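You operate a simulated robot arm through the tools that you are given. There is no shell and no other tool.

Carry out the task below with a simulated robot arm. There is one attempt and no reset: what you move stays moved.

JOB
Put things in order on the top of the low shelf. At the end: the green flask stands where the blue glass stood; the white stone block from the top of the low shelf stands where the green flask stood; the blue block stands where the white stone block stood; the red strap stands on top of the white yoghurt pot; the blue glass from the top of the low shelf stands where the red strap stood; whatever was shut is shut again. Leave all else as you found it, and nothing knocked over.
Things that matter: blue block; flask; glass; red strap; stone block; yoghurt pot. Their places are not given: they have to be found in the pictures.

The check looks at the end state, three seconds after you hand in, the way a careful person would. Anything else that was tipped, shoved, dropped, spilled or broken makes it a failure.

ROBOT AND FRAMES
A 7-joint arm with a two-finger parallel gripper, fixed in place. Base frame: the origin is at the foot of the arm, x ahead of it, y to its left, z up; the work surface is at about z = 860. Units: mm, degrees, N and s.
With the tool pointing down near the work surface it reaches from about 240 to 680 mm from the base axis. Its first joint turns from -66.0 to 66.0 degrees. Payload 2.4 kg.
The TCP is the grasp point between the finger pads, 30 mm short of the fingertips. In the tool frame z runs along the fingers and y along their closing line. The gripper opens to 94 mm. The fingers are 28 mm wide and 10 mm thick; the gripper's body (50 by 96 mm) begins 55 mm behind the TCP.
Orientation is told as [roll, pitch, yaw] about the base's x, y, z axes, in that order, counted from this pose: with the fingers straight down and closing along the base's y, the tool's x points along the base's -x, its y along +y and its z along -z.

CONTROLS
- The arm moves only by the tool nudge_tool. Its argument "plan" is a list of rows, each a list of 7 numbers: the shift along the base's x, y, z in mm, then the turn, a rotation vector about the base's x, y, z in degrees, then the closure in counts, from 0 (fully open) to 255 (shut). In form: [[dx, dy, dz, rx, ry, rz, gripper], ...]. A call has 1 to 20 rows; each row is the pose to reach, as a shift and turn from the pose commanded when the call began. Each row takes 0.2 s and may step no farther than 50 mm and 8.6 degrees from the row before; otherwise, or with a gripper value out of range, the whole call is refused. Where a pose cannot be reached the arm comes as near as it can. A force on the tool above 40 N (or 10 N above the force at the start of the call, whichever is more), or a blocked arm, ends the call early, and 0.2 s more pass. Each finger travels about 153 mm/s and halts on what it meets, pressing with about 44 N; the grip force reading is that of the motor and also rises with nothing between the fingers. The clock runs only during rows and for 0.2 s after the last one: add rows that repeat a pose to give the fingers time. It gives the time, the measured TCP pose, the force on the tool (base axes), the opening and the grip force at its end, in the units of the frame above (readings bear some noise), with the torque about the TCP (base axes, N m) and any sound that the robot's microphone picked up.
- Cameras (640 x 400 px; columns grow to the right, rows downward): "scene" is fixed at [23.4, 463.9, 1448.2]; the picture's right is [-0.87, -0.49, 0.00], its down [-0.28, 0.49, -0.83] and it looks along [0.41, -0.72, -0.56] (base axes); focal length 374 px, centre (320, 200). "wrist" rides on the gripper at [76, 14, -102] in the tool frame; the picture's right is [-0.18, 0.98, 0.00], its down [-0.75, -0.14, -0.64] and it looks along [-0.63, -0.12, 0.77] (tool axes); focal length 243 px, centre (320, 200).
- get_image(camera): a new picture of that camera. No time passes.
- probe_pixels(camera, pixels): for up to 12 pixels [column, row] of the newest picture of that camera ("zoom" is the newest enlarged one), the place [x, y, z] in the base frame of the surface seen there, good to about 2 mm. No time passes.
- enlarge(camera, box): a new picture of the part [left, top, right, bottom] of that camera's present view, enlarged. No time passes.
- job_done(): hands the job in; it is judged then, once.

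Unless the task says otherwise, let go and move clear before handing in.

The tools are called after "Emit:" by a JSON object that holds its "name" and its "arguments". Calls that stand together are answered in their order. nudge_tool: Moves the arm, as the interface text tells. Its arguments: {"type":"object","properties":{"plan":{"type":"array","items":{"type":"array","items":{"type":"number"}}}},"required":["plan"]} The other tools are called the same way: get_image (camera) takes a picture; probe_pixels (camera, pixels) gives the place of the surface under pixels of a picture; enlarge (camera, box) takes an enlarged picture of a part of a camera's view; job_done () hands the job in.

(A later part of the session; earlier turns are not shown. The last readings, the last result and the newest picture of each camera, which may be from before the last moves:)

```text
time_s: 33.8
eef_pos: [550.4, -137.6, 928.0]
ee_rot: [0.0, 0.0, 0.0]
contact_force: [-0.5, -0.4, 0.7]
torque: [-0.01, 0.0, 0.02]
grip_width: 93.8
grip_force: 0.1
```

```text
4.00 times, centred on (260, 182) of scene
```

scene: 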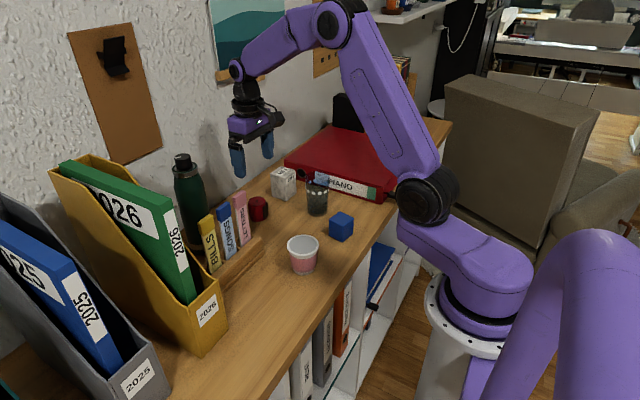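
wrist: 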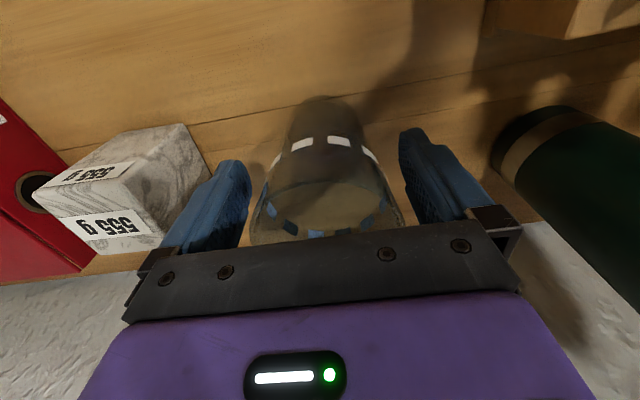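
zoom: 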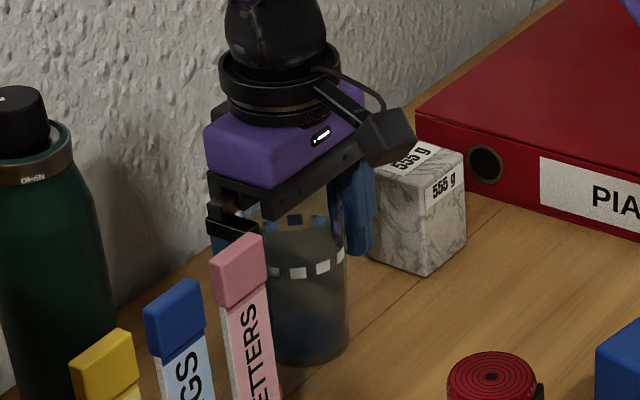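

The fingers are open and the glass stands upright at the strap's old spot. I'll rise clear and move to hover over the stone block at (547.3,-258.8).

Emit:
{"name": "nudge_tool", "arguments": {"plan": [[0, 0, 10, 0, 0, 0, 0], [0, 0, 35, 0, 0, 0, 0], [0, 0, 70, 0, 0, 0, 0], [0, 0, 105, 0, 0, 0, 0], [0, -10, 115, 0, 0, 0, 0], [-1, -45, 115, 0, 0, 0, 0], [-3, -85, 115, 0, 0, 0, 0], [-3.7, -112, 100, 0, 0, 0, 0], [-3.7, -119.5, 75, 0, 0, 0, 0], [-3.7, -119.5, 60, 0, 0, 0, 0], [-3.7, -119.5, 60, 0, 0, 0, 0]]}}

Emit:
{"name": "get_image", "arguments": {"camera": "wrist"}}

Emit:
{"name": "enlarge", "arguments": {"camera": "scene", "box": [200, 132, 320, 232]}}

```text
time_s: 36.2
eef_pos: [544.7, -259.7, 986.5]
ee_rot: [0.0, -0.1, 0.0]
contact_force: [-0.7, 0.1, -0.5]
torque: [0.0, -0.02, 0.0]
grip_width: 94.3
grip_force: 0.0
```

```text
taken
```

wrist: 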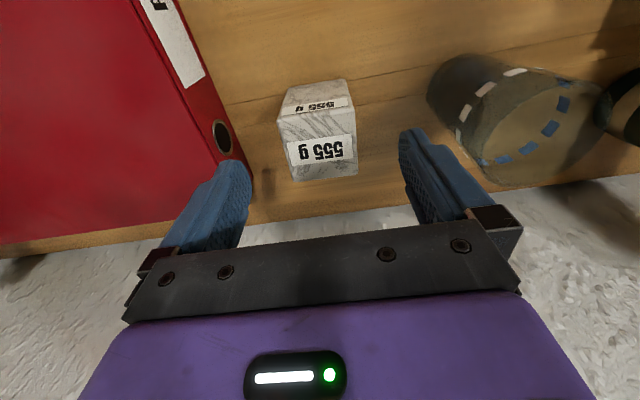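

```text
4.00 times, centred on (260, 182) of scene
```

zoom: 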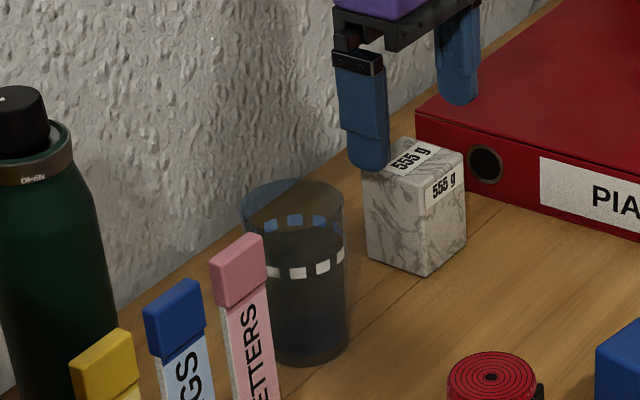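

The glass stands upright at its new place, and the stone is between the open fingers at wrist (318,130). I'll probe the stone's edges and the glass rim.

Emit:
{"name": "probe_pixels", "arguments": {"camera": "wrist", "pixels": [[280, 120], [350, 115], [292, 178], [356, 172], [320, 140], [320, 178], [285, 150], [354, 150], [315, 115], [340, 80], [290, 90], [320, 95]]}}

Emit:
{"name": "probe_pixels", "arguments": {"camera": "zoom", "pixels": [[242, 210], [343, 205], [290, 181], [292, 235], [300, 362], [335, 340], [260, 300], [430, 276], [466, 240], [365, 180], [430, 190], [465, 160]]}}

```text
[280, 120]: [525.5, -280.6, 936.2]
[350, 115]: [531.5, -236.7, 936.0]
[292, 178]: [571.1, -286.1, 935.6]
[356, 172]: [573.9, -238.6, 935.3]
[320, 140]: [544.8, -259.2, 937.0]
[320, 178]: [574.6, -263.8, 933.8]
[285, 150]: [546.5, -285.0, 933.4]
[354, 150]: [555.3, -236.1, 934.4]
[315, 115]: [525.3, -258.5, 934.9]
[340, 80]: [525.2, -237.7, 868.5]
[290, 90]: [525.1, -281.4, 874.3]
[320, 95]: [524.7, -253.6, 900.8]
```

```text
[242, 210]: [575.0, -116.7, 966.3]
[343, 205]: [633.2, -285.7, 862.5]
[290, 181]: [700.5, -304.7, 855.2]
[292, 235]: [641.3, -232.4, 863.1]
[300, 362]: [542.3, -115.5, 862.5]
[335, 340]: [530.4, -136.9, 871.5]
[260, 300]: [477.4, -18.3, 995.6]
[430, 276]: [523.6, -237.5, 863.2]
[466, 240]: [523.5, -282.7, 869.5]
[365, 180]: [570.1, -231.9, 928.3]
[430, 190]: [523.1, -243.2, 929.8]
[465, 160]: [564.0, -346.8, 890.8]
```

The stone is centred at about (548.5,-259.5) with its top at z 936. I'll correct slightly, descend to z≈900 and grip it along y.

Emit:
{"name": "nudge_tool", "arguments": {"plan": [[1.2, -0.7, -20, 0, 0, 0, 0], [1.2, -0.7, -45, 0, 0, 0, 0], [1.2, -0.7, -70, 0, 0, 0, 0], [1.2, -0.7, -85, 0, 0, 0, 0], [1.2, -0.7, -89, 0, 0, 0, 0], [1.2, -0.7, -89, 0, 0, 0, 0], [1.2, -0.7, -89, 0, 0, 0, 80], [1.2, -0.7, -89, 0, 0, 0, 110], [1.2, -0.7, -89, 0, 0, 0, 140], [1.2, -0.7, -89, 0, 0, 0, 200], [1.2, -0.7, -89, 0, 0, 0, 200]]}}

Emit:
{"name": "nudge_tool", "arguments": {"plan": [[0, 0, 3, 0, 0, 0, 220], [0, 0, 8, 0, 0, 0, 220], [0, 0, 15, 0, 0, 0, 220], [0, 0, 15, 0, 0, 0, 220]]}}

Emit:
{"name": "get_image", "arguments": {"camera": "wrist"}}

Emit:
{"name": "enlarge", "arguments": {"camera": "scene", "box": [200, 132, 320, 232]}}

```text
time_s: 38.6
eef_pos: [548.4, -259.9, 900.8]
ee_rot: [0.0, 0.1, 0.0]
contact_force: [1.5, -2.2, 0.3]
torque: [-0.11, -0.13, -0.13]
grip_width: 56.5
grip_force: 44.2
```

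```text
time_s: 39.6
eef_pos: [548.2, -259.4, 912.8]
ee_rot: [0.0, -0.1, 0.0]
contact_force: [0.4, 0.0, -5.2]
torque: [0.04, 0.03, 0.04]
grip_width: 56.2
grip_force: 43.5
```

```text
taken
```

wrist: 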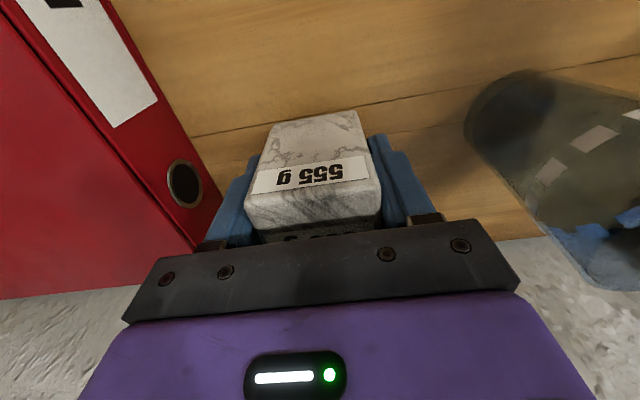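

```text
4.00 times, centred on (260, 182) of scene
```

zoom: 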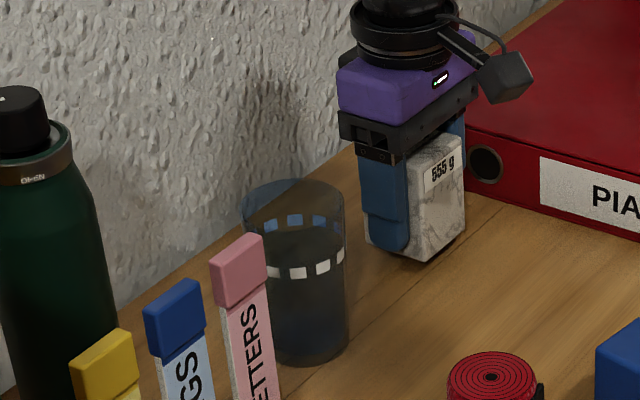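

The stone weighs about 5.2 N and is off the table, but the grip reads 56 mm where I measured about 49. I'll probe the stone and fingers to see whether it's sitting skewed.

Emit:
{"name": "probe_pixels", "arguments": {"camera": "wrist", "pixels": [[250, 205], [376, 195], [272, 128], [355, 114], [312, 120], [312, 205], [245, 200], [385, 200], [250, 165], [378, 150], [260, 222], [370, 212]]}}

Emit:
{"name": "enlarge", "arguments": {"camera": "scene", "box": [270, 142, 340, 212]}}

Emit:
{"name": "enlarge", "arguments": {"camera": "wrist", "box": [200, 90, 440, 250]}}

```text
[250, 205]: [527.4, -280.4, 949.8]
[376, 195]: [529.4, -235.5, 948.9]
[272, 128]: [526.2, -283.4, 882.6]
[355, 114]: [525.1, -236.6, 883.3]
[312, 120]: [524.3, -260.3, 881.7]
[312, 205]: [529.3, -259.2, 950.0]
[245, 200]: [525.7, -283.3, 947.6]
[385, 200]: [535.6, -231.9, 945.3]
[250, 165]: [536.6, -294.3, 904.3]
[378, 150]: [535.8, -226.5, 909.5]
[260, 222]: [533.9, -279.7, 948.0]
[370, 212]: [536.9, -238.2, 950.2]
```

```text
5.71 times, centred on (305, 177) of scene
```

zoom: 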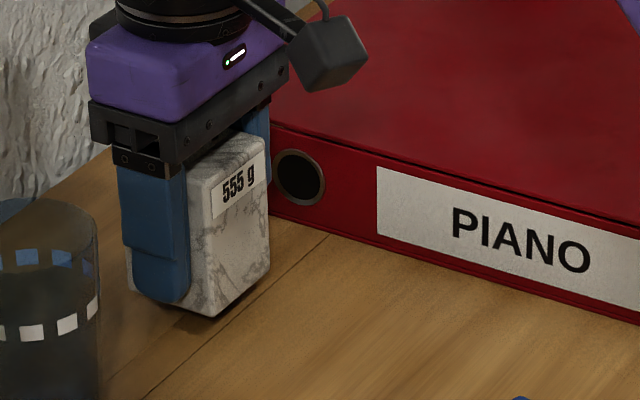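

```text
2.50 times, centred on (320, 170) of wrist
```

zoom: 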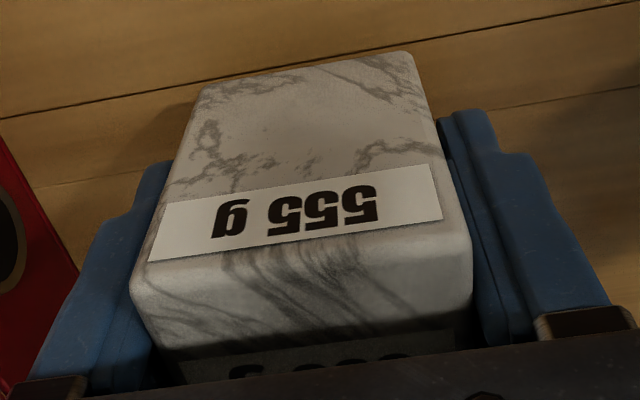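

The stone is held squarely, so the wider reading looks like the finger contact rather than skew. I'll carry it to a temporary free spot at (440,-120), going along -x first to stay away from the glass.

Emit:
{"name": "nudge_tool", "arguments": {"plan": [[0, 0, 20, 0, 0, 0, 220], [0, 0, 45, 0, 0, 0, 220], [-10, 0, 70, 0, 0, 0, 220], [-40, 0, 75, 0, 0, 0, 220], [-70, 5, 75, 0, 0, 0, 220], [-95, 20, 75, 0, 0, 0, 220], [-106, 45, 75, 0, 0, 0, 220], [-108.5, 75, 75, 0, 0, 0, 220], [-108.5, 105, 75, 0, 0, 0, 220], [-108.5, 130, 70, 0, 0, 0, 220], [-108.5, 139.5, 50, 0, 0, 0, 220], [-108.5, 139.5, 25, 0, 0, 0, 220], [-108.5, 139.5, 5, 0, 0, 0, 220], [-108.5, 139.5, -8, 0, 0, 0, 220], [-108.5, 139.5, -8, 0, 0, 0, 220]]}}

Emit:
{"name": "enlarge", "arguments": {"camera": "scene", "box": [200, 132, 380, 272]}}

```text
time_s: 42.8
eef_pos: [440.7, -120.6, 906.4]
ee_rot: [0.0, 0.0, 0.0]
contact_force: [0.3, 0.2, -5.1]
torque: [0.02, 0.02, 0.01]
grip_width: 56.1
grip_force: 43.8
```

```text
2.86 times, centred on (290, 202) of scene
```

zoom: 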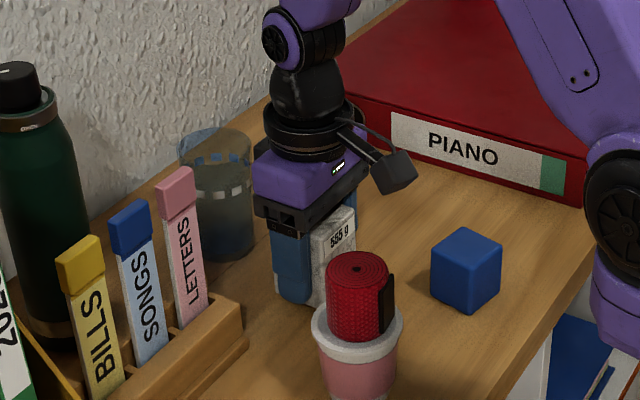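

The stone is just above the table at the temporary spot, clear of the pot and rack. I'll lower it and feel for contact.

Emit:
{"name": "nudge_tool", "arguments": {"plan": [[0, 0, -3, 0, 0, 0, 220], [0, 0, -5.5, 0, 0, 0, 220], [0, 0, -5.5, 0, 0, 0, 220]]}}

Emit:
{"name": "nudge_tool", "arguments": {"plan": [[0, 0, -0.8, 0, 0, 0, 220], [0, 0, -0.8, 0, 0, 0, 220]]}}

Emit:
{"name": "nudge_tool", "arguments": {"plan": [[0, 0, -0.7, 0, 0, 0, 220], [0, 0, -0.7, 0, 0, 0, 220]]}}

```text
time_s: 43.6
eef_pos: [439.9, -119.0, 900.9]
ee_rot: [0.0, 0.0, 0.0]
contact_force: [0.1, 0.4, -5.4]
torque: [0.0, 0.0, 0.0]
grip_width: 56.3
grip_force: 44.2
```

```text
time_s: 44.2
eef_pos: [440.3, -118.4, 902.0]
ee_rot: [0.1, 0.0, 0.0]
contact_force: [0.8, -0.1, -6.5]
torque: [0.0, -0.01, -0.03]
grip_width: 56.0
grip_force: 44.0
```

```text
time_s: 44.8
eef_pos: [441.2, -120.2, 900.5]
ee_rot: [0.0, -0.1, 0.0]
contact_force: [-3.4, 1.4, 13.0]
torque: [0.16, 0.16, -0.02]
grip_width: 56.0
grip_force: 44.5
```

Contact came at the expected height, with +13 N. I'll ease up 0.5 mm, open slowly and rise.

Emit:
{"name": "nudge_tool", "arguments": {"plan": [[0, 0, 0.5, 0, 0, 0, 200], [0, 0, 0.5, 0, 0, 0, 110], [0, 0, 0.5, 0, 0, 0, 95], [0, 0, 0.5, 0, 0, 0, 70], [0, 0, 0.5, 0, 0, 0, 30], [0, 0, 0.5, 0, 0, 0, 0], [0, 0, 0.5, 0, 0, 0, 0], [0, 0, 15, 0, 0, 0, 0], [0, 0, 45, 0, 0, 0, 0], [0, 0, 80, 0, 0, 0, 0], [0, 0, 115, 0, 0, 0, 0], [0, 0, 125, 0, 0, 0, 0]]}}

Emit:
{"name": "get_image", "arguments": {"camera": "wrist"}}

Emit:
{"name": "enlarge", "arguments": {"camera": "scene", "box": [200, 132, 380, 272]}}

```text
time_s: 47.4
eef_pos: [439.0, -120.9, 1025.3]
ee_rot: [0.0, 0.1, 0.0]
contact_force: [0.2, 0.6, 0.5]
torque: [0.01, 0.03, 0.01]
grip_width: 94.1
grip_force: 0.0
```

```text
taken
```

wrist: 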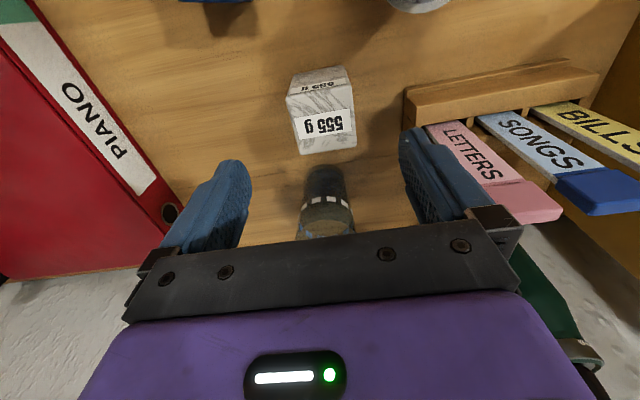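

```text
2.86 times, centred on (290, 202) of scene
```

zoom: 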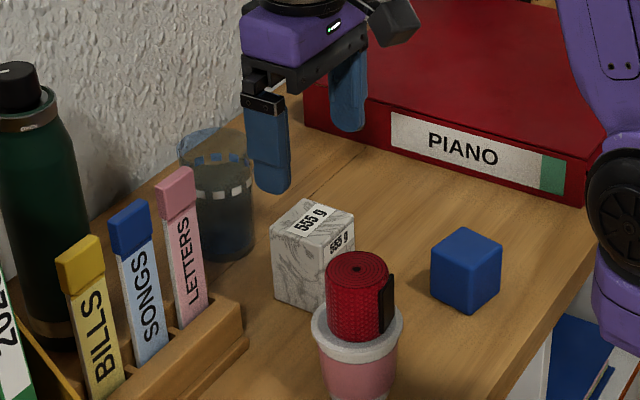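

The stone stands at the temporary spot and the strap, pot and glass are undisturbed. I'll move to hover above the blue block near (328,-176) and check its exact angle.

Emit:
{"name": "nudge_tool", "arguments": {"plan": [[-15, -10, 0, 0, 0, 0, 0], [-45, -25, 0, 0, 0, 0, 0], [-80, -42, 0, 0, 0, 0, 0], [-105, -54, -10, 0, 0, 0, 0], [-112, -56, -35, 0, 0, 0, 0], [-112, -56, -50, 0, 0, 0, 0], [-112, -56, -50, 0, 0, 0, 0]]}}

Emit:
{"name": "get_image", "arguments": {"camera": "wrist"}}

Emit:
{"name": "enlarge", "arguments": {"camera": "scene", "box": [290, 180, 390, 260]}}

```text
time_s: 49.0
eef_pos: [327.2, -177.1, 975.7]
ee_rot: [0.0, 0.1, 0.1]
contact_force: [0.4, -0.2, -0.2]
torque: [-0.02, 0.0, 0.01]
grip_width: 93.8
grip_force: 0.0
```

```text
taken
```

wrist: 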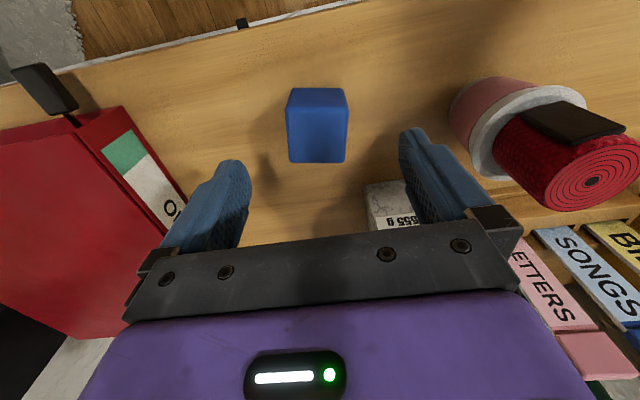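

```text
5.00 times, centred on (340, 220) of scene
```

zoom: 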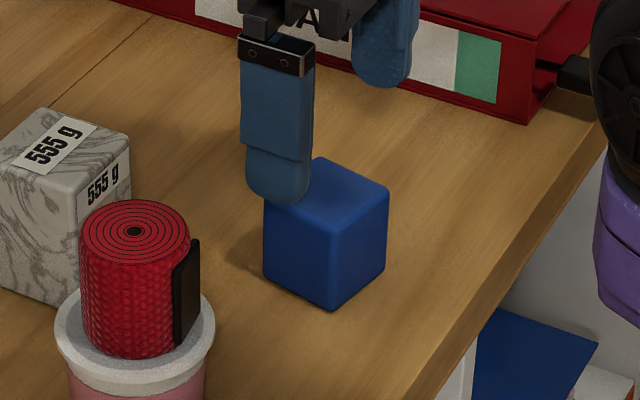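

Emit:
{"name": "probe_pixels", "arguments": {"camera": "wrist", "pixels": [[289, 110], [347, 108], [294, 158], [343, 158], [318, 112], [318, 160], [290, 135], [346, 135], [318, 135], [293, 92], [342, 91], [318, 92]]}}

Emit:
{"name": "probe_pixels", "arguments": {"camera": "zoom", "pixels": [[332, 225], [332, 305], [268, 215], [386, 195], [386, 265], [268, 280], [330, 165], [300, 260], [360, 245], [330, 190], [350, 175], [365, 240]]}}

```text
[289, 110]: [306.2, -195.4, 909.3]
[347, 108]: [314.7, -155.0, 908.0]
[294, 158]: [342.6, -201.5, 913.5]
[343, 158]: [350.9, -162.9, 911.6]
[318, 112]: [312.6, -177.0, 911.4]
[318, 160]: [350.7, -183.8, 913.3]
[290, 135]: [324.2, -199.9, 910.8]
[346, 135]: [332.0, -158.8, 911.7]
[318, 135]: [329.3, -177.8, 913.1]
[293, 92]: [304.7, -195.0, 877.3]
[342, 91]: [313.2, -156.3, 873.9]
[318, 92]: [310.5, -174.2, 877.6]
```

```text
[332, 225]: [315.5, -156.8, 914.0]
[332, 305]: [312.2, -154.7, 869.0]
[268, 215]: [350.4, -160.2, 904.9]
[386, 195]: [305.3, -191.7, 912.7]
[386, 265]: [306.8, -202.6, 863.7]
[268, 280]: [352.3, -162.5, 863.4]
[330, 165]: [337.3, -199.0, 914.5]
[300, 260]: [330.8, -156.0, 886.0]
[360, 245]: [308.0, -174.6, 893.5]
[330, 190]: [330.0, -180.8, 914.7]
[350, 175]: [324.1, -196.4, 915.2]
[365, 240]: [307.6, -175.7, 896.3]
```

The block is turned about -11.7°, centred at (328.3,-178.3), with its top at z 913.5. I'll turn the gripper to match, correct by (0.3,-2.3), descend to z≈897 and close.

Emit:
{"name": "nudge_tool", "arguments": {"plan": [[0.3, -2.3, 0, 0, 0, -6, 0], [0.3, -2.3, 0, 0, 0, -11.7, 0], [0.3, -2.3, -20, 0, 0, -11.7, 0], [0.3, -2.3, -45, 0, 0, -11.7, 0], [0.3, -2.3, -65, 0, 0, -11.7, 0], [0.3, -2.3, -77, 0, 0, -11.7, 0], [0.3, -2.3, -78, 0, 0, -11.7, 0], [0.3, -2.3, -78, 0, 0, -11.7, 0]]}}

Emit:
{"name": "get_image", "arguments": {"camera": "wrist"}}

```text
time_s: 50.8
eef_pos: [329.7, -178.8, 897.6]
ee_rot: [0.0, 0.0, -11.7]
contact_force: [0.5, 0.2, 0.3]
torque: [-0.02, 0.02, -0.02]
grip_width: 94.0
grip_force: 0.0
```

```text
taken
```

wrist: 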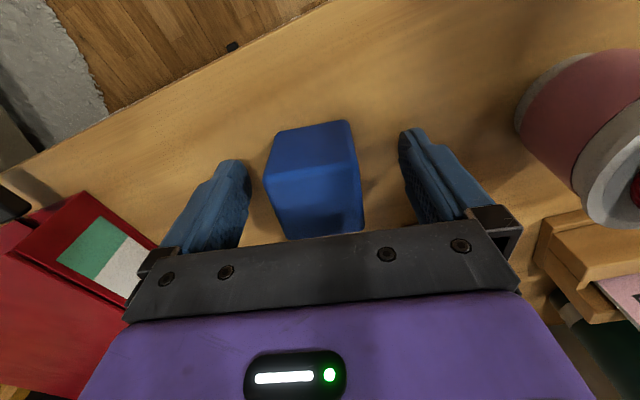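

The block sits squarely between the fingers at wrist (313,180). I'll close gently and lift a little to check the hold.

Emit:
{"name": "nudge_tool", "arguments": {"plan": [[0, 0, 0, 0, 0, 0, 80], [0, 0, 0, 0, 0, 0, 110], [0, 0, 0, 0, 0, 0, 135], [0, 0, 0, 0, 0, 0, 200], [0, 0, 0, 0, 0, 0, 220]]}}

Emit:
{"name": "nudge_tool", "arguments": {"plan": [[0, 0, 3, 0, 0, 0, 220], [0, 0, 9, 0, 0, 0, 220], [0, 0, 18, 0, 0, 0, 220], [0, 0, 18, 0, 0, 0, 220]]}}

Emit:
{"name": "get_image", "arguments": {"camera": "wrist"}}

Emit:
{"name": "get_image", "arguments": {"camera": "scene"}}

```text
time_s: 52.0
eef_pos: [328.2, -177.5, 897.1]
ee_rot: [0.0, 0.0, -11.7]
contact_force: [-0.3, 0.9, 1.3]
torque: [0.03, -0.02, -0.02]
grip_width: 48.3
grip_force: 44.2
```

```text
time_s: 53.0
eef_pos: [329.3, -178.2, 915.0]
ee_rot: [0.0, 0.0, -11.7]
contact_force: [-0.1, 0.2, -0.8]
torque: [0.01, 0.02, -0.03]
grip_width: 48.3
grip_force: 43.9
```

```text
taken
```

wrist: 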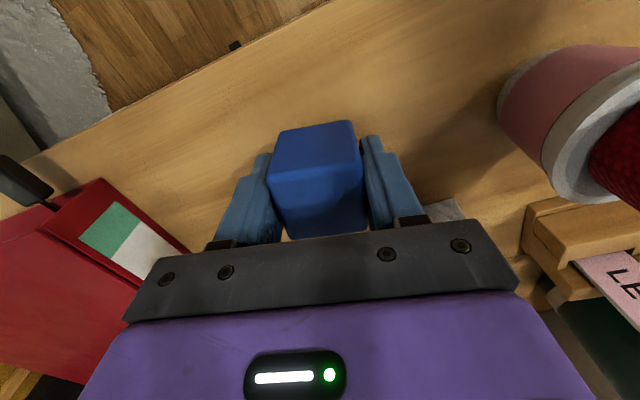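

```text
taken
```

scene: 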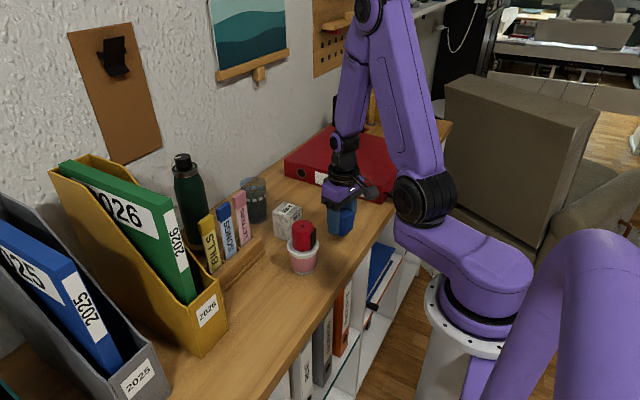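

The block is held at 48 mm and weighs about 0.8 N. I'll carry it to the stone's old place at (548.5,-259.5), turning back to yaw 0 on the way and stopping 8 mm above the table.

Emit:
{"name": "nudge_tool", "arguments": {"plan": [[0, 0, 20, 0, 0, 0, 220], [8, -3, 45, 0, 0, 0, 220], [30, -11, 65, 0, 0, 3, 220], [60, -22, 70, 0, 0, 8, 220], [95, -35, 70, 0, 0, 11.7, 220], [130, -48, 70, 0, 0, 11.7, 220], [165, -61, 70, 0, 0, 11.7, 220], [195, -72, 70, 0, 0, 11.7, 220], [214, -79, 65, 0, 0, 11.7, 220], [220.2, -81.2, 45, 0, 0, 11.7, 220], [220.2, -81.2, 20, 0, 0, 11.7, 220], [220.2, -81.2, 0, 0, 0, 11.7, 220], [220.2, -81.2, -10, 0, 0, 11.7, 220], [220.2, -81.2, -10, 0, 0, 11.7, 220]]}}

Emit:
{"name": "get_image", "arguments": {"camera": "wrist"}}

Emit:
{"name": "enlarge", "arguments": {"camera": "scene", "box": [200, 132, 380, 272]}}

```text
time_s: 56.0
eef_pos: [548.5, -261.1, 904.9]
ee_rot: [-0.1, 0.0, -0.1]
contact_force: [-0.4, 1.0, -0.8]
torque: [-0.04, -0.04, 0.01]
grip_width: 48.4
grip_force: 44.0
```

```text
taken
```

wrist: 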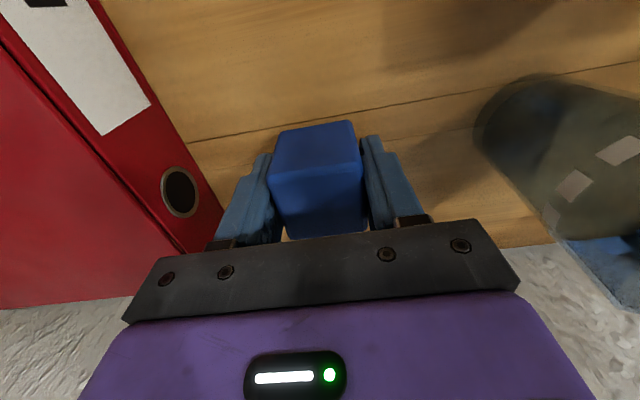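

```text
2.86 times, centred on (290, 202) of scene
```

zoom: 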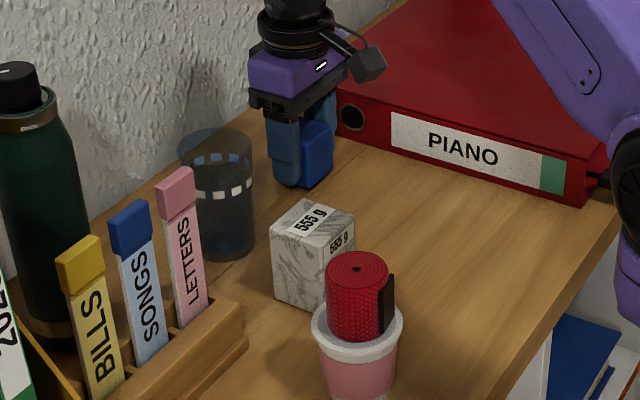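

The block is over the stone's old place, clear of the glass and binder. I'll lower it and feel for contact.

Emit:
{"name": "nudge_tool", "arguments": {"plan": [[0, 0, -4, 0, 0, 0, 220], [0, 0, -6.5, 0, 0, 0, 220], [0, 0, -6.5, 0, 0, 0, 220]]}}

Emit:
{"name": "nudge_tool", "arguments": {"plan": [[0, 0, -0.8, 0, 0, 0, 220], [0, 0, -0.8, 0, 0, 0, 220]]}}

Emit:
{"name": "nudge_tool", "arguments": {"plan": [[0, 0, -0.7, 0, 0, 0, 220], [0, 0, -0.7, 0, 0, 0, 220]]}}

```text
time_s: 56.8
eef_pos: [548.2, -260.2, 898.3]
ee_rot: [0.0, -0.1, 0.0]
contact_force: [-0.6, -0.4, -0.6]
torque: [0.0, -0.03, -0.03]
grip_width: 48.3
grip_force: 44.1
```

```text
time_s: 57.4
eef_pos: [547.2, -260.0, 897.4]
ee_rot: [0.0, -0.2, 0.0]
contact_force: [0.6, -1.9, 4.7]
torque: [0.05, 0.1, -0.01]
grip_width: 48.3
grip_force: 44.0
```

```text
time_s: 58.0
eef_pos: [547.6, -260.4, 896.3]
ee_rot: [0.1, 0.0, 0.0]
contact_force: [-6.3, 0.1, 14.7]
torque: [0.02, 0.18, 0.03]
grip_width: 48.6
grip_force: 43.5
```

The block is firmly down (+14.7 N at z≈897). I'll back off 1 mm, open slowly and rise.

Emit:
{"name": "nudge_tool", "arguments": {"plan": [[0, 0, 0.9, 0, 0, 0, 200], [0, 0, 0.9, 0, 0, 0, 130], [0, 0, 0.9, 0, 0, 0, 115], [0, 0, 0.9, 0, 0, 0, 90], [0, 0, 0.9, 0, 0, 0, 45], [0, 0, 0.9, 0, 0, 0, 0], [0, 0, 0.9, 0, 0, 0, 0], [0, 0, 15, 0, 0, 0, 0], [0, 0, 45, 0, 0, 0, 0], [0, 0, 85, 0, 0, 0, 0], [0, 0, 125, 0, 0, 0, 0], [0, 0, 165, 0, 0, 0, 0], [0, 0, 205, 0, 0, 0, 0], [0, 0, 235, 0, 0, 0, 0], [0, 0, 235, 0, 0, 0, 0]]}}

Emit:
{"name": "get_image", "arguments": {"camera": "wrist"}}

Emit:
{"name": "enlarge", "arguments": {"camera": "scene", "box": [150, 132, 330, 272]}}

```text
time_s: 61.2
eef_pos: [549.8, -262.1, 1132.7]
ee_rot: [0.1, 0.0, 0.0]
contact_force: [-0.1, 0.2, 0.8]
torque: [-0.02, -0.01, -0.01]
grip_width: 94.2
grip_force: 0.1
```

```text
taken
```

wrist: 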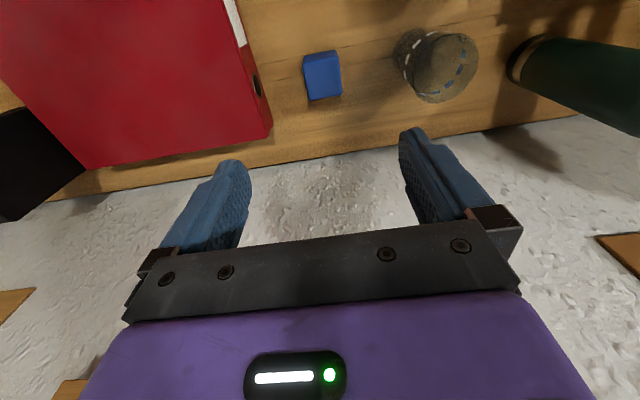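

```text
2.86 times, centred on (240, 202) of scene
```

zoom: 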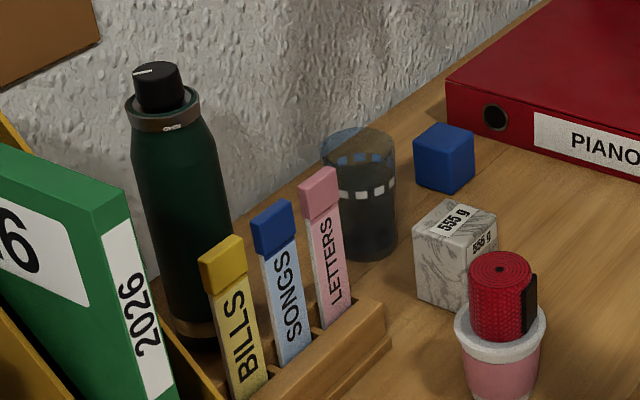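

The blue block stands in the stone's old place and everything else is upright. Now I'll enlarge the flask to work out its profile and choose a grip height.

Emit:
{"name": "enlarge", "arguments": {"camera": "scene", "box": [160, 140, 230, 270]}}

Emit:
{"name": "probe_pixels", "arguments": {"camera": "wrist", "pixels": [[512, 65], [540, 85], [545, 40], [580, 100], [600, 45], [620, 120], [325, 75], [305, 70], [341, 65], [312, 98], [343, 94], [437, 70]]}}

```text
3.08 times, centred on (195, 205) of scene
```

zoom: 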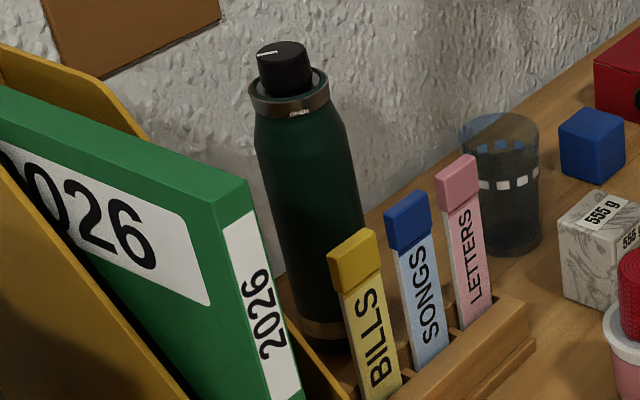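

```text
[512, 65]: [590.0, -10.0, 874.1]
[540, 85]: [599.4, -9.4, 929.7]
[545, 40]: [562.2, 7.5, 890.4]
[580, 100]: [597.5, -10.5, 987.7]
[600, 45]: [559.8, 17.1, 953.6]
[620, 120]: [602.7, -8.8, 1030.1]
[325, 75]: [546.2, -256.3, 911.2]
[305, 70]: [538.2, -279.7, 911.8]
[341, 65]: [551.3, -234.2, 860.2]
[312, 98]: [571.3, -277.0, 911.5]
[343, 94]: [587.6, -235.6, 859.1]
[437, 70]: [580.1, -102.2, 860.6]
```

The flask's collar lies at zoom rows 90–115 and its body is full width from about row 140. I'll probe down its front to get the heights, then move over it.

Emit:
{"name": "probe_pixels", "arguments": {"camera": "zoom", "pixels": [[285, 45], [288, 60], [290, 90], [290, 98], [292, 112], [294, 118], [296, 126], [298, 135], [300, 145], [302, 160], [306, 180], [312, 220]]}}

Emit:
{"name": "probe_pixels", "arguments": {"camera": "zoom", "pixels": [[265, 50], [305, 50], [260, 62], [310, 85], [252, 100], [326, 92], [328, 110], [257, 130], [342, 130], [262, 160], [348, 150], [275, 230]]}}

```text
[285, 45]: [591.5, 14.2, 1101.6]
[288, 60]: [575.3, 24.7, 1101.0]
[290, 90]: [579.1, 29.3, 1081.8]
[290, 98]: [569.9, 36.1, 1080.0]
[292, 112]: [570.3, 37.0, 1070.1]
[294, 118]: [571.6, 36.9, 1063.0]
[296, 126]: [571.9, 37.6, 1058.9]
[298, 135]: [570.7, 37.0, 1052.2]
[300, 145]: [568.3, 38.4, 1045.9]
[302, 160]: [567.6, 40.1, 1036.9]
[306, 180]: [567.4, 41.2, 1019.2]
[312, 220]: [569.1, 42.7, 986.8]
```

```text
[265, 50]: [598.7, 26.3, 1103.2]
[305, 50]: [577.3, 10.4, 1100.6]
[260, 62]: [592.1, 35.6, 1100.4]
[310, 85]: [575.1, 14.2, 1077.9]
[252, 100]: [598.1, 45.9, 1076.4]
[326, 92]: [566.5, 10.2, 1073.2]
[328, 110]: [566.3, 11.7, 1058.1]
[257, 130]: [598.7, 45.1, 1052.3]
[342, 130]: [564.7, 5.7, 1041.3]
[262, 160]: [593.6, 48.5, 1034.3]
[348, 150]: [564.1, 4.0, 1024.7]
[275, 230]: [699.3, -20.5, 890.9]
```

The flask reaches full radius (~32.5) below about z 1036 and the cap top is at 1101.5, so a TCP near z 1051 grips the body and keeps the gripper just above the cap. I'll move to hover above it at z≈1152.

Emit:
{"name": "nudge_tool", "arguments": {"plan": [[0, 10, 15, 0, 0, 0, 0], [5, 40, 25, 0, 0, 0, 0], [12, 80, 25, 0, 0, 0, 0], [20, 120, 25, 0, 0, 0, 0], [27, 160, 25, 0, 0, 0, 0], [34, 200, 25, 0, 0, 0, 0], [40, 240, 25, 0, 0, 0, 0], [43, 268, 25, 0, 0, 0, 0], [44, 279.5, 25, 0, 0, 0, 0], [44, 279.5, 25, 0, 0, 0, 0]]}}

Emit:
{"name": "nudge_tool", "arguments": {"plan": [[0, 0, 0, 0, 0, 0, 0]]}}

Emit:
{"name": "get_image", "arguments": {"camera": "wrist"}}

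Emit:
{"name": "get_image", "arguments": {"camera": "scene"}}

```text
time_s: 63.4
eef_pos: [591.1, 19.2, 1158.5]
ee_rot: [0.0, 0.0, 0.0]
contact_force: [-0.3, -0.1, -0.5]
torque: [0.0, -0.01, 0.02]
grip_width: 94.1
grip_force: 0.0
```

```text
time_s: 63.8
eef_pos: [592.1, 20.0, 1157.2]
ee_rot: [-0.1, 0.1, 0.0]
contact_force: [-0.5, 0.0, 0.2]
torque: [-0.01, 0.0, -0.01]
grip_width: 94.0
grip_force: 0.1
```

```text
taken
```

wrist: 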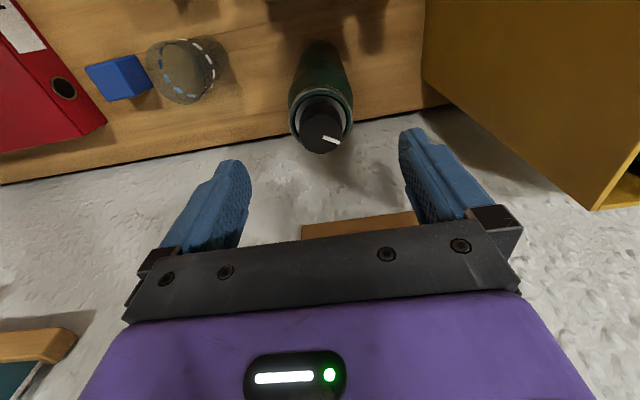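

```text
taken
```

scene: 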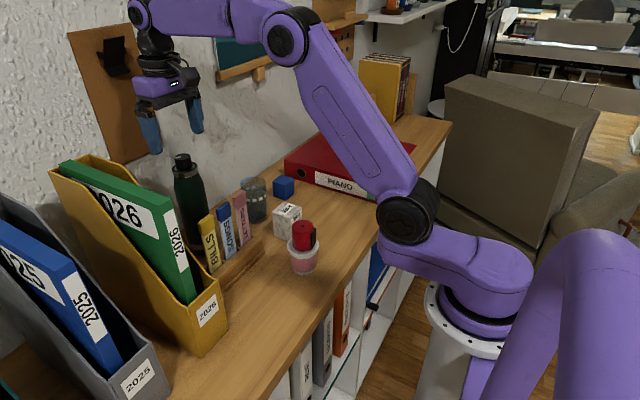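

The flask's cap is between the open fingers at wrist (322,125), with the arm still clear of the wall items. I'll probe the cap and collar edges to centre on it.

Emit:
{"name": "probe_pixels", "arguments": {"camera": "wrist", "pixels": [[322, 135], [301, 130], [343, 128], [322, 153], [320, 108], [289, 115], [353, 110], [292, 130], [350, 130], [310, 145], [335, 145], [320, 92]]}}

Emit:
{"name": "enlarge", "arguments": {"camera": "wrist", "box": [270, 30, 370, 170]}}

```text
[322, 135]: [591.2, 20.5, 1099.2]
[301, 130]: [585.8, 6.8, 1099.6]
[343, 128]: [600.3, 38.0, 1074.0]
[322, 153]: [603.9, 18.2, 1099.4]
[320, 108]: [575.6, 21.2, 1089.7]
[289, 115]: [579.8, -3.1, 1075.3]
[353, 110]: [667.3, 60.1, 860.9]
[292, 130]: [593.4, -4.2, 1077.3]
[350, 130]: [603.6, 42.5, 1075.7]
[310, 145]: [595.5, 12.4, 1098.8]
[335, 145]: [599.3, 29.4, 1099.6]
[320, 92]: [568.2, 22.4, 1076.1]
```

```text
2.86 times, centred on (320, 100) of wrist
```

zoom: 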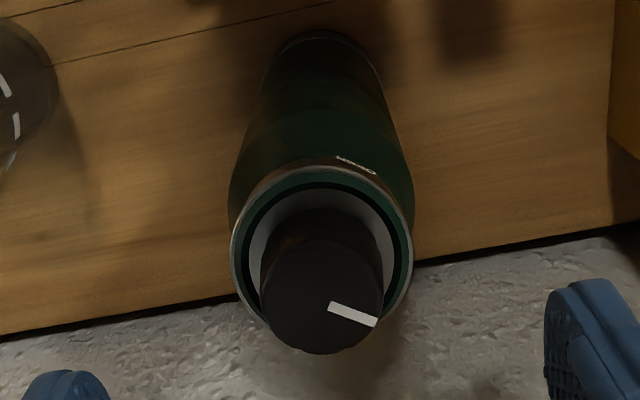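

The cap, collar and body all centre on about (592.5,20.3), matching the TCP. I'll descend to z≈1051 and close slowly.

Emit:
{"name": "nudge_tool", "arguments": {"plan": [[0, 0.3, -20, 0, 0, 0, 0], [0, 0.3, -45, 0, 0, 0, 0], [0, 0.3, -70, 0, 0, 0, 0], [0, 0.3, -90, 0, 0, 0, 0], [0, 0.3, -101, 0, 0, 0, 0], [0, 0.3, -105, 0, 0, 0, 0], [0, 0.3, -105, 0, 0, 0, 0]]}}

Emit:
{"name": "get_image", "arguments": {"camera": "wrist"}}

Emit:
{"name": "enlarge", "arguments": {"camera": "scene", "box": [130, 100, 250, 260]}}

```text
time_s: 65.4
eef_pos: [591.5, 19.0, 1052.0]
ee_rot: [0.0, 0.0, 0.0]
contact_force: [0.7, -0.5, 1.0]
torque: [-0.01, -0.02, 0.02]
grip_width: 94.0
grip_force: 0.1
```

```text
taken
```

wrist: 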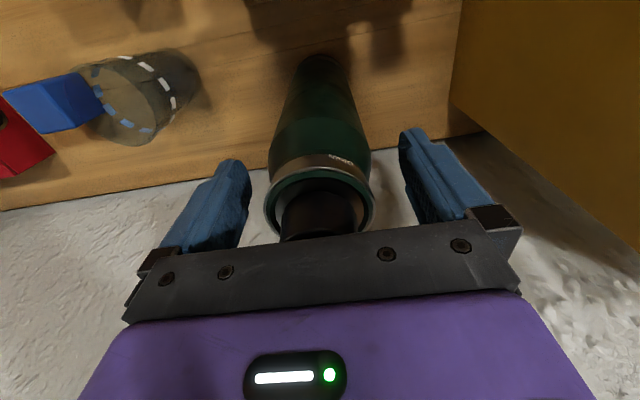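

```text
2.50 times, centred on (190, 180) of scene
```

zoom: 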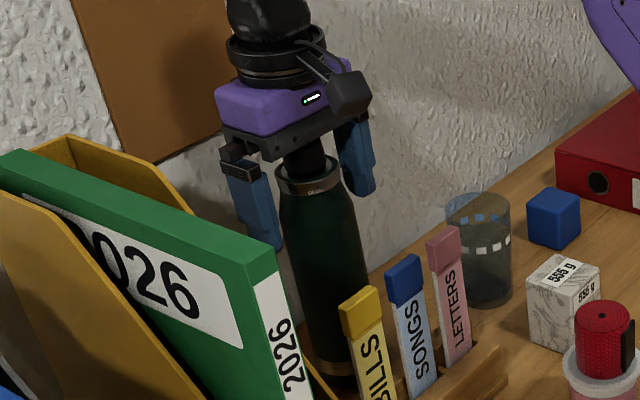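

The cap is inside the gripper with the body just above it, and there's no real contact force. I'll close gradually on the flask.

Emit:
{"name": "nudge_tool", "arguments": {"plan": [[0, 0, 0, 0, 0, 0, 40], [0, 0, 0, 0, 0, 0, 60], [0, 0, 0, 0, 0, 0, 75], [0, 0, 0, 0, 0, 0, 90], [0, 0, 0, 0, 0, 0, 150], [0, 0, 0, 0, 0, 0, 200]]}}

Emit:
{"name": "nudge_tool", "arguments": {"plan": [[0, 0, 2, 0, 0, 0, 220], [0, 0, 5, 0, 0, 0, 220], [0, 0, 10, 0, 0, 0, 220], [0, 0, 10, 0, 0, 0, 220]]}}

Emit:
{"name": "get_image", "arguments": {"camera": "wrist"}}

Emit:
{"name": "enlarge", "arguments": {"camera": "scene", "box": [130, 100, 250, 260]}}

```text
time_s: 66.8
eef_pos: [590.9, 19.3, 1051.9]
ee_rot: [-0.1, 0.1, 0.0]
contact_force: [-1.0, 0.4, 0.3]
torque: [-0.08, 0.02, 0.03]
grip_width: 58.8
grip_force: 43.7
```

```text
time_s: 67.8
eef_pos: [593.5, 21.4, 1062.9]
ee_rot: [0.0, 0.1, 0.0]
contact_force: [0.1, 0.8, -5.0]
torque: [-0.04, -0.03, -0.03]
grip_width: 58.7
grip_force: 44.2
```

```text
taken
```

wrist: 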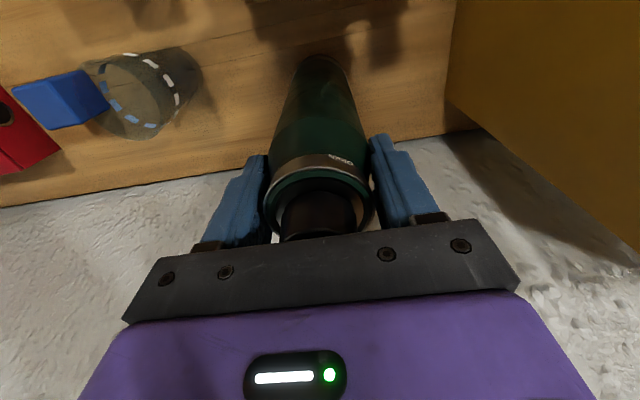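

```text
2.50 times, centred on (190, 180) of scene
```

zoom: 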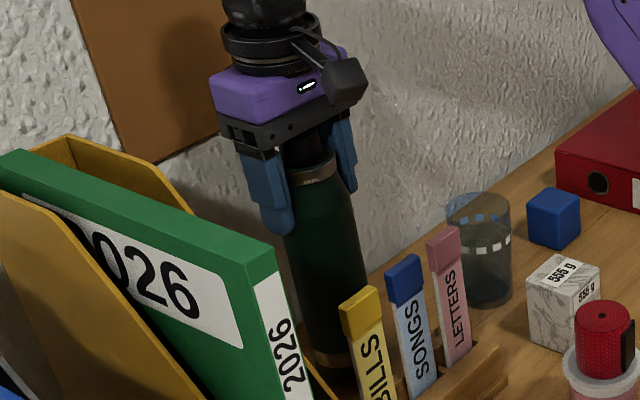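

The flask weighs about 5 N and is 10 mm off the table, still vertical at scene zoom (330,270). I'll raise it slowly another 40 mm and check for slip before the long carry.

Emit:
{"name": "nudge_tool", "arguments": {"plan": [[0, 0, 6, 0, 0, 0, 220], [0, 0, 14, 0, 0, 0, 220], [0, 0, 24, 0, 0, 0, 220], [0, 0, 34, 0, 0, 0, 220], [0, 0, 40, 0, 0, 0, 220], [0, 0, 40, 0, 0, 0, 220]]}}

Emit:
{"name": "get_image", "arguments": {"camera": "wrist"}}

Emit:
{"name": "enlarge", "arguments": {"camera": "scene", "box": [130, 80, 250, 260]}}

```text
time_s: 69.2
eef_pos: [592.6, 18.5, 1102.7]
ee_rot: [0.0, 0.0, -0.1]
contact_force: [0.1, 0.0, -5.0]
torque: [-0.02, -0.03, 0.0]
grip_width: 58.9
grip_force: 43.9
```

```text
taken
```

wrist: 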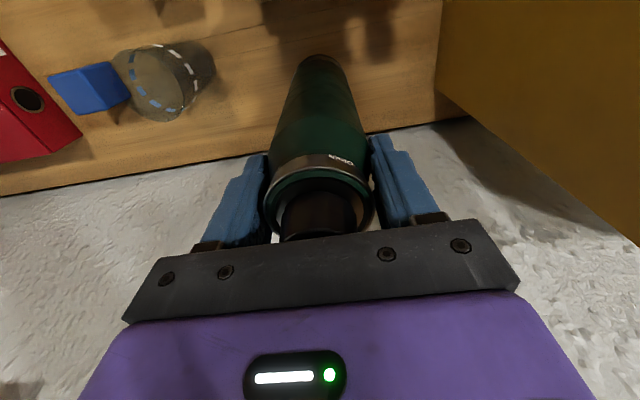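

```text
2.22 times, centred on (190, 170) of scene
```

zoom: 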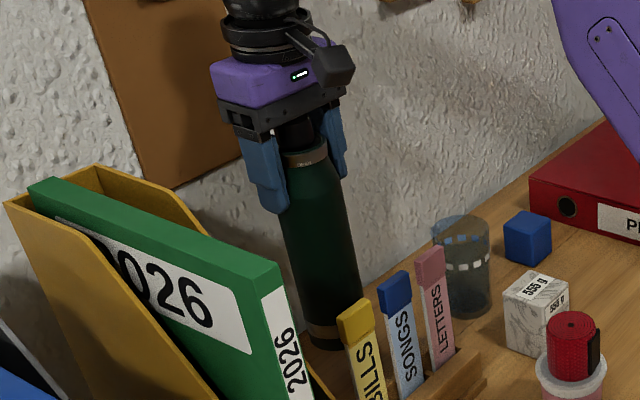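

The grip hasn't slipped, as the collar keeps the same place in the wrist view. I'll lift until the flask's bottom is near z 1000, above everything on the way, and carry it smoothly to above the glass's old place.

Emit:
{"name": "nudge_tool", "arguments": {"plan": [[0, 0, 12, 0, 0, 0, 220], [0, 0, 34, 0, 0, 0, 220], [0, 0, 58, 0, 0, 0, 220], [0, 0, 78, 0, 0, 0, 220], [-3, -5, 88, 0, 0, 0, 220], [-10, -16, 90, 0, 0, 0, 220], [-20, -32, 90, 0, 0, 0, 220], [-32, -51, 90, 0, 0, 0, 220], [-45, -72, 90, 0, 0, 0, 220], [-58, -93, 90, 0, 0, 0, 220], [-71, -114, 90, 0, 0, 0, 220], [-84, -135, 90, 0, 0, 0, 220], [-97, -156, 90, 0, 0, 0, 220], [-110, -177, 90, 0, 0, 0, 220], [-123, -197, 90, 0, 0, 0, 220], [-135, -216, 90, 0, 0, 0, 220], [-146, -234, 90, 0, 0, 0, 220], [-155, -249, 90, 0, 0, 0, 220], [-161, -258, 90, 0, 0, 0, 220], [-162.5, -260.6, 90, 0, 0, 0, 220]]}}

Emit:
{"name": "get_image", "arguments": {"camera": "wrist"}}

Emit:
{"name": "get_image", "arguments": {"camera": "scene"}}

```text
time_s: 73.4
eef_pos: [429.8, -240.6, 1192.3]
ee_rot: [-0.1, -0.1, 0.0]
contact_force: [0.6, -0.4, -5.7]
torque: [-0.03, 0.01, -0.02]
grip_width: 58.8
grip_force: 44.3
```

```text
taken
```

wrist: 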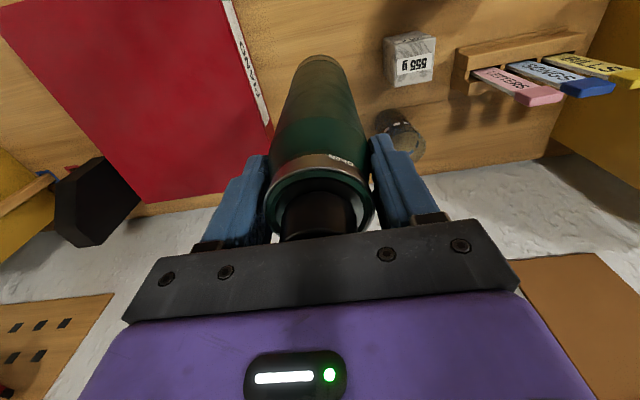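

```text
taken
```

scene: 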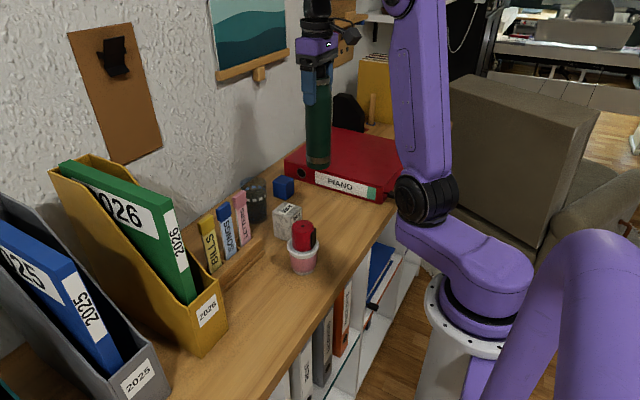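

The flask hangs vertical over the glass's old place. I'll lower it to about 8 mm above the table.

Emit:
{"name": "nudge_tool", "arguments": {"plan": [[0, 0, -8, 0, 0, 0, 220], [0, 0, -22, 0, 0, 0, 220], [0, 0, -40, 0, 0, 0, 220], [0, 0, -60, 0, 0, 0, 220], [0, 0, -80, 0, 0, 0, 220], [0, 0, -100, 0, 0, 0, 220], [0, 0, -116, 0, 0, 0, 220], [0, 0, -127, 0, 0, 0, 220], [0, 0, -132, 0, 0, 0, 220], [0, 0, -132, 0, 0, 0, 220]]}}

Emit:
{"name": "enlarge", "arguments": {"camera": "scene", "box": [240, 82, 380, 242]}}

Emit:
{"name": "get_image", "arguments": {"camera": "wrist"}}

```text
time_s: 75.6
eef_pos: [429.2, -239.7, 1060.5]
ee_rot: [0.0, 0.1, 0.0]
contact_force: [0.3, -0.4, -5.8]
torque: [-0.02, -0.02, 0.0]
grip_width: 58.7
grip_force: 44.2
```

```text
2.50 times, centred on (310, 162) of scene
```

zoom: 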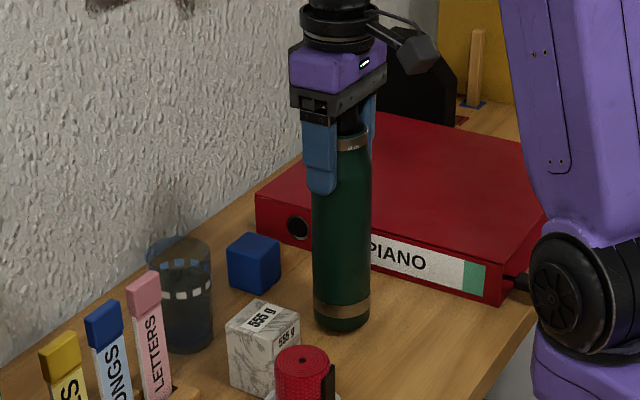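

```text
taken
```

wrist: 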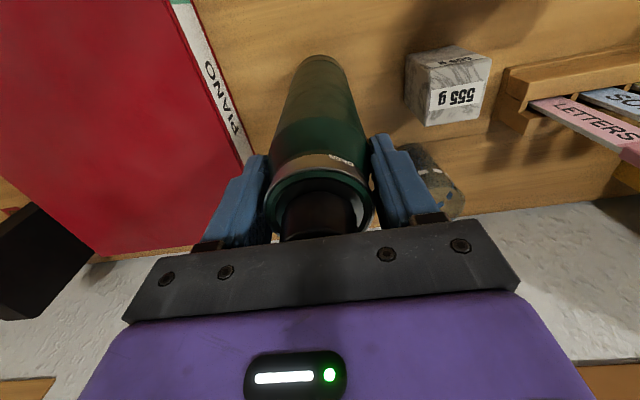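

The flask is just above the table and upright, clear of the binder and the other things. I'll lower in small steps and watch the force.

Emit:
{"name": "nudge_tool", "arguments": {"plan": [[0, 0, -3, 0, 0, 0, 220], [0, 0, -6, 0, 0, 0, 220], [0, 0, -6, 0, 0, 0, 220]]}}

Emit:
{"name": "nudge_tool", "arguments": {"plan": [[0, 0, -0.8, 0, 0, 0, 220], [0, 0, -0.8, 0, 0, 0, 220]]}}

Emit:
{"name": "nudge_tool", "arguments": {"plan": [[0, 0, -0.8, 0, 0, 0, 220], [0, 0, -0.8, 0, 0, 0, 220]]}}

```text
time_s: 76.4
eef_pos: [428.7, -240.8, 1054.1]
ee_rot: [0.1, -0.1, 0.0]
contact_force: [-0.5, -0.5, -5.3]
torque: [0.02, 0.0, 0.01]
grip_width: 58.8
grip_force: 43.7
```

```text
time_s: 77.0
eef_pos: [429.5, -241.5, 1054.5]
ee_rot: [0.0, -0.1, 0.0]
contact_force: [-0.3, -0.7, -5.4]
torque: [0.01, -0.01, -0.01]
grip_width: 58.8
grip_force: 43.9
```

```text
time_s: 77.6
eef_pos: [428.7, -240.4, 1053.8]
ee_rot: [0.0, 0.0, 0.1]
contact_force: [-1.2, 1.2, 1.4]
torque: [0.11, 0.21, 0.0]
grip_width: 58.5
grip_force: 43.5
```

The force rose to +1.4 N, so the base has touched. I'll press another 0.4 mm to seat it flat before releasing.

Emit:
{"name": "nudge_tool", "arguments": {"plan": [[0, 0, -0.4, 0, 0, 0, 220], [0, 0, -0.4, 0, 0, 0, 220]]}}

Emit:
{"name": "enlarge", "arguments": {"camera": "scene", "box": [280, 102, 360, 232]}}

```text
time_s: 78.2
eef_pos: [428.6, -240.0, 1052.1]
ee_rot: [-0.2, -0.1, -0.1]
contact_force: [-4.7, -0.2, 15.6]
torque: [0.23, 0.82, 0.15]
grip_width: 58.7
grip_force: 44.4
```

```text
3.08 times, centred on (320, 167) of scene
```

zoom: 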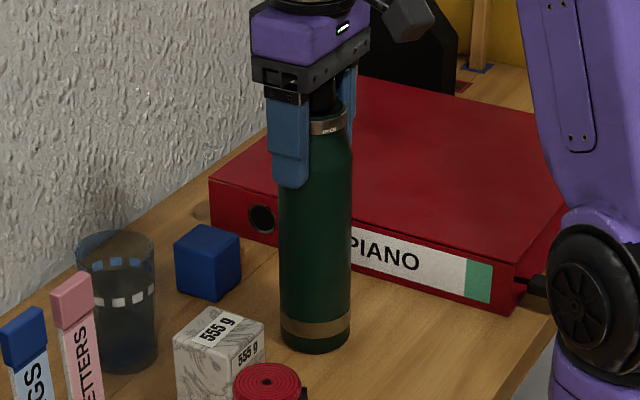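

The base is firmly down (+15.6 N) and the flask looks vertical. I'll ease up 0.6 mm and open in small steps, then look before rising.

Emit:
{"name": "nudge_tool", "arguments": {"plan": [[0, 0, 0.6, 0, 0, 0, 200], [0, 0, 0.6, 0, 0, 0, 105], [0, 0, 0.6, 0, 0, 0, 95], [0, 0, 0.6, 0, 0, 0, 88], [0, 0, 0.6, 0, 0, 0, 80], [0, 0, 0.6, 0, 0, 0, 65], [0, 0, 0.6, 0, 0, 0, 40], [0, 0, 0.6, 0, 0, 0, 0], [0, 0, 0.6, 0, 0, 0, 0]]}}

Emit:
{"name": "get_image", "arguments": {"camera": "wrist"}}

Emit:
{"name": "enlarge", "arguments": {"camera": "scene", "box": [280, 102, 360, 232]}}

```text
time_s: 80.2
eef_pos: [428.4, -240.6, 1053.6]
ee_rot: [0.0, 0.0, 0.0]
contact_force: [-0.1, -0.1, 0.9]
torque: [0.01, -0.06, 0.01]
grip_width: 93.9
grip_force: 0.1
```

```text
taken
```

wrist: 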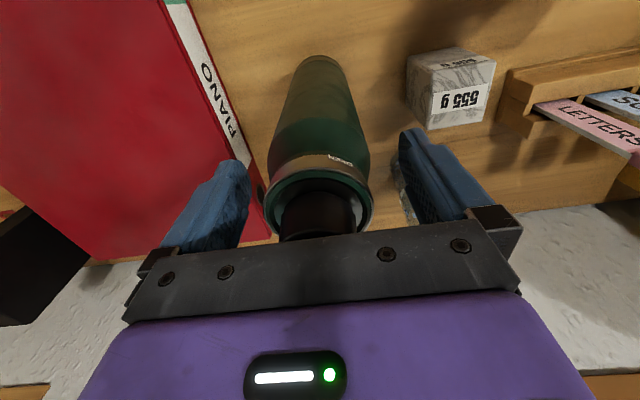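

```text
3.08 times, centred on (320, 167) of scene
```

zoom: 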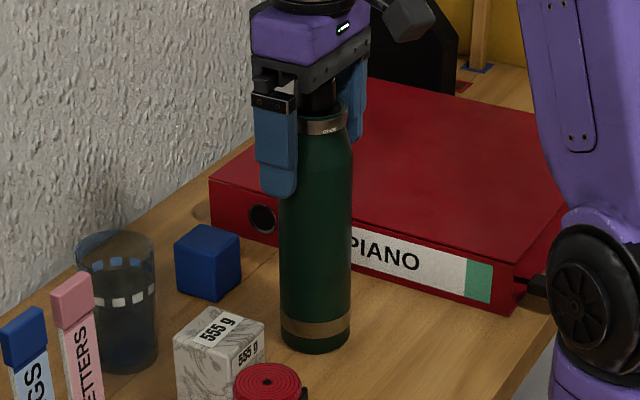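

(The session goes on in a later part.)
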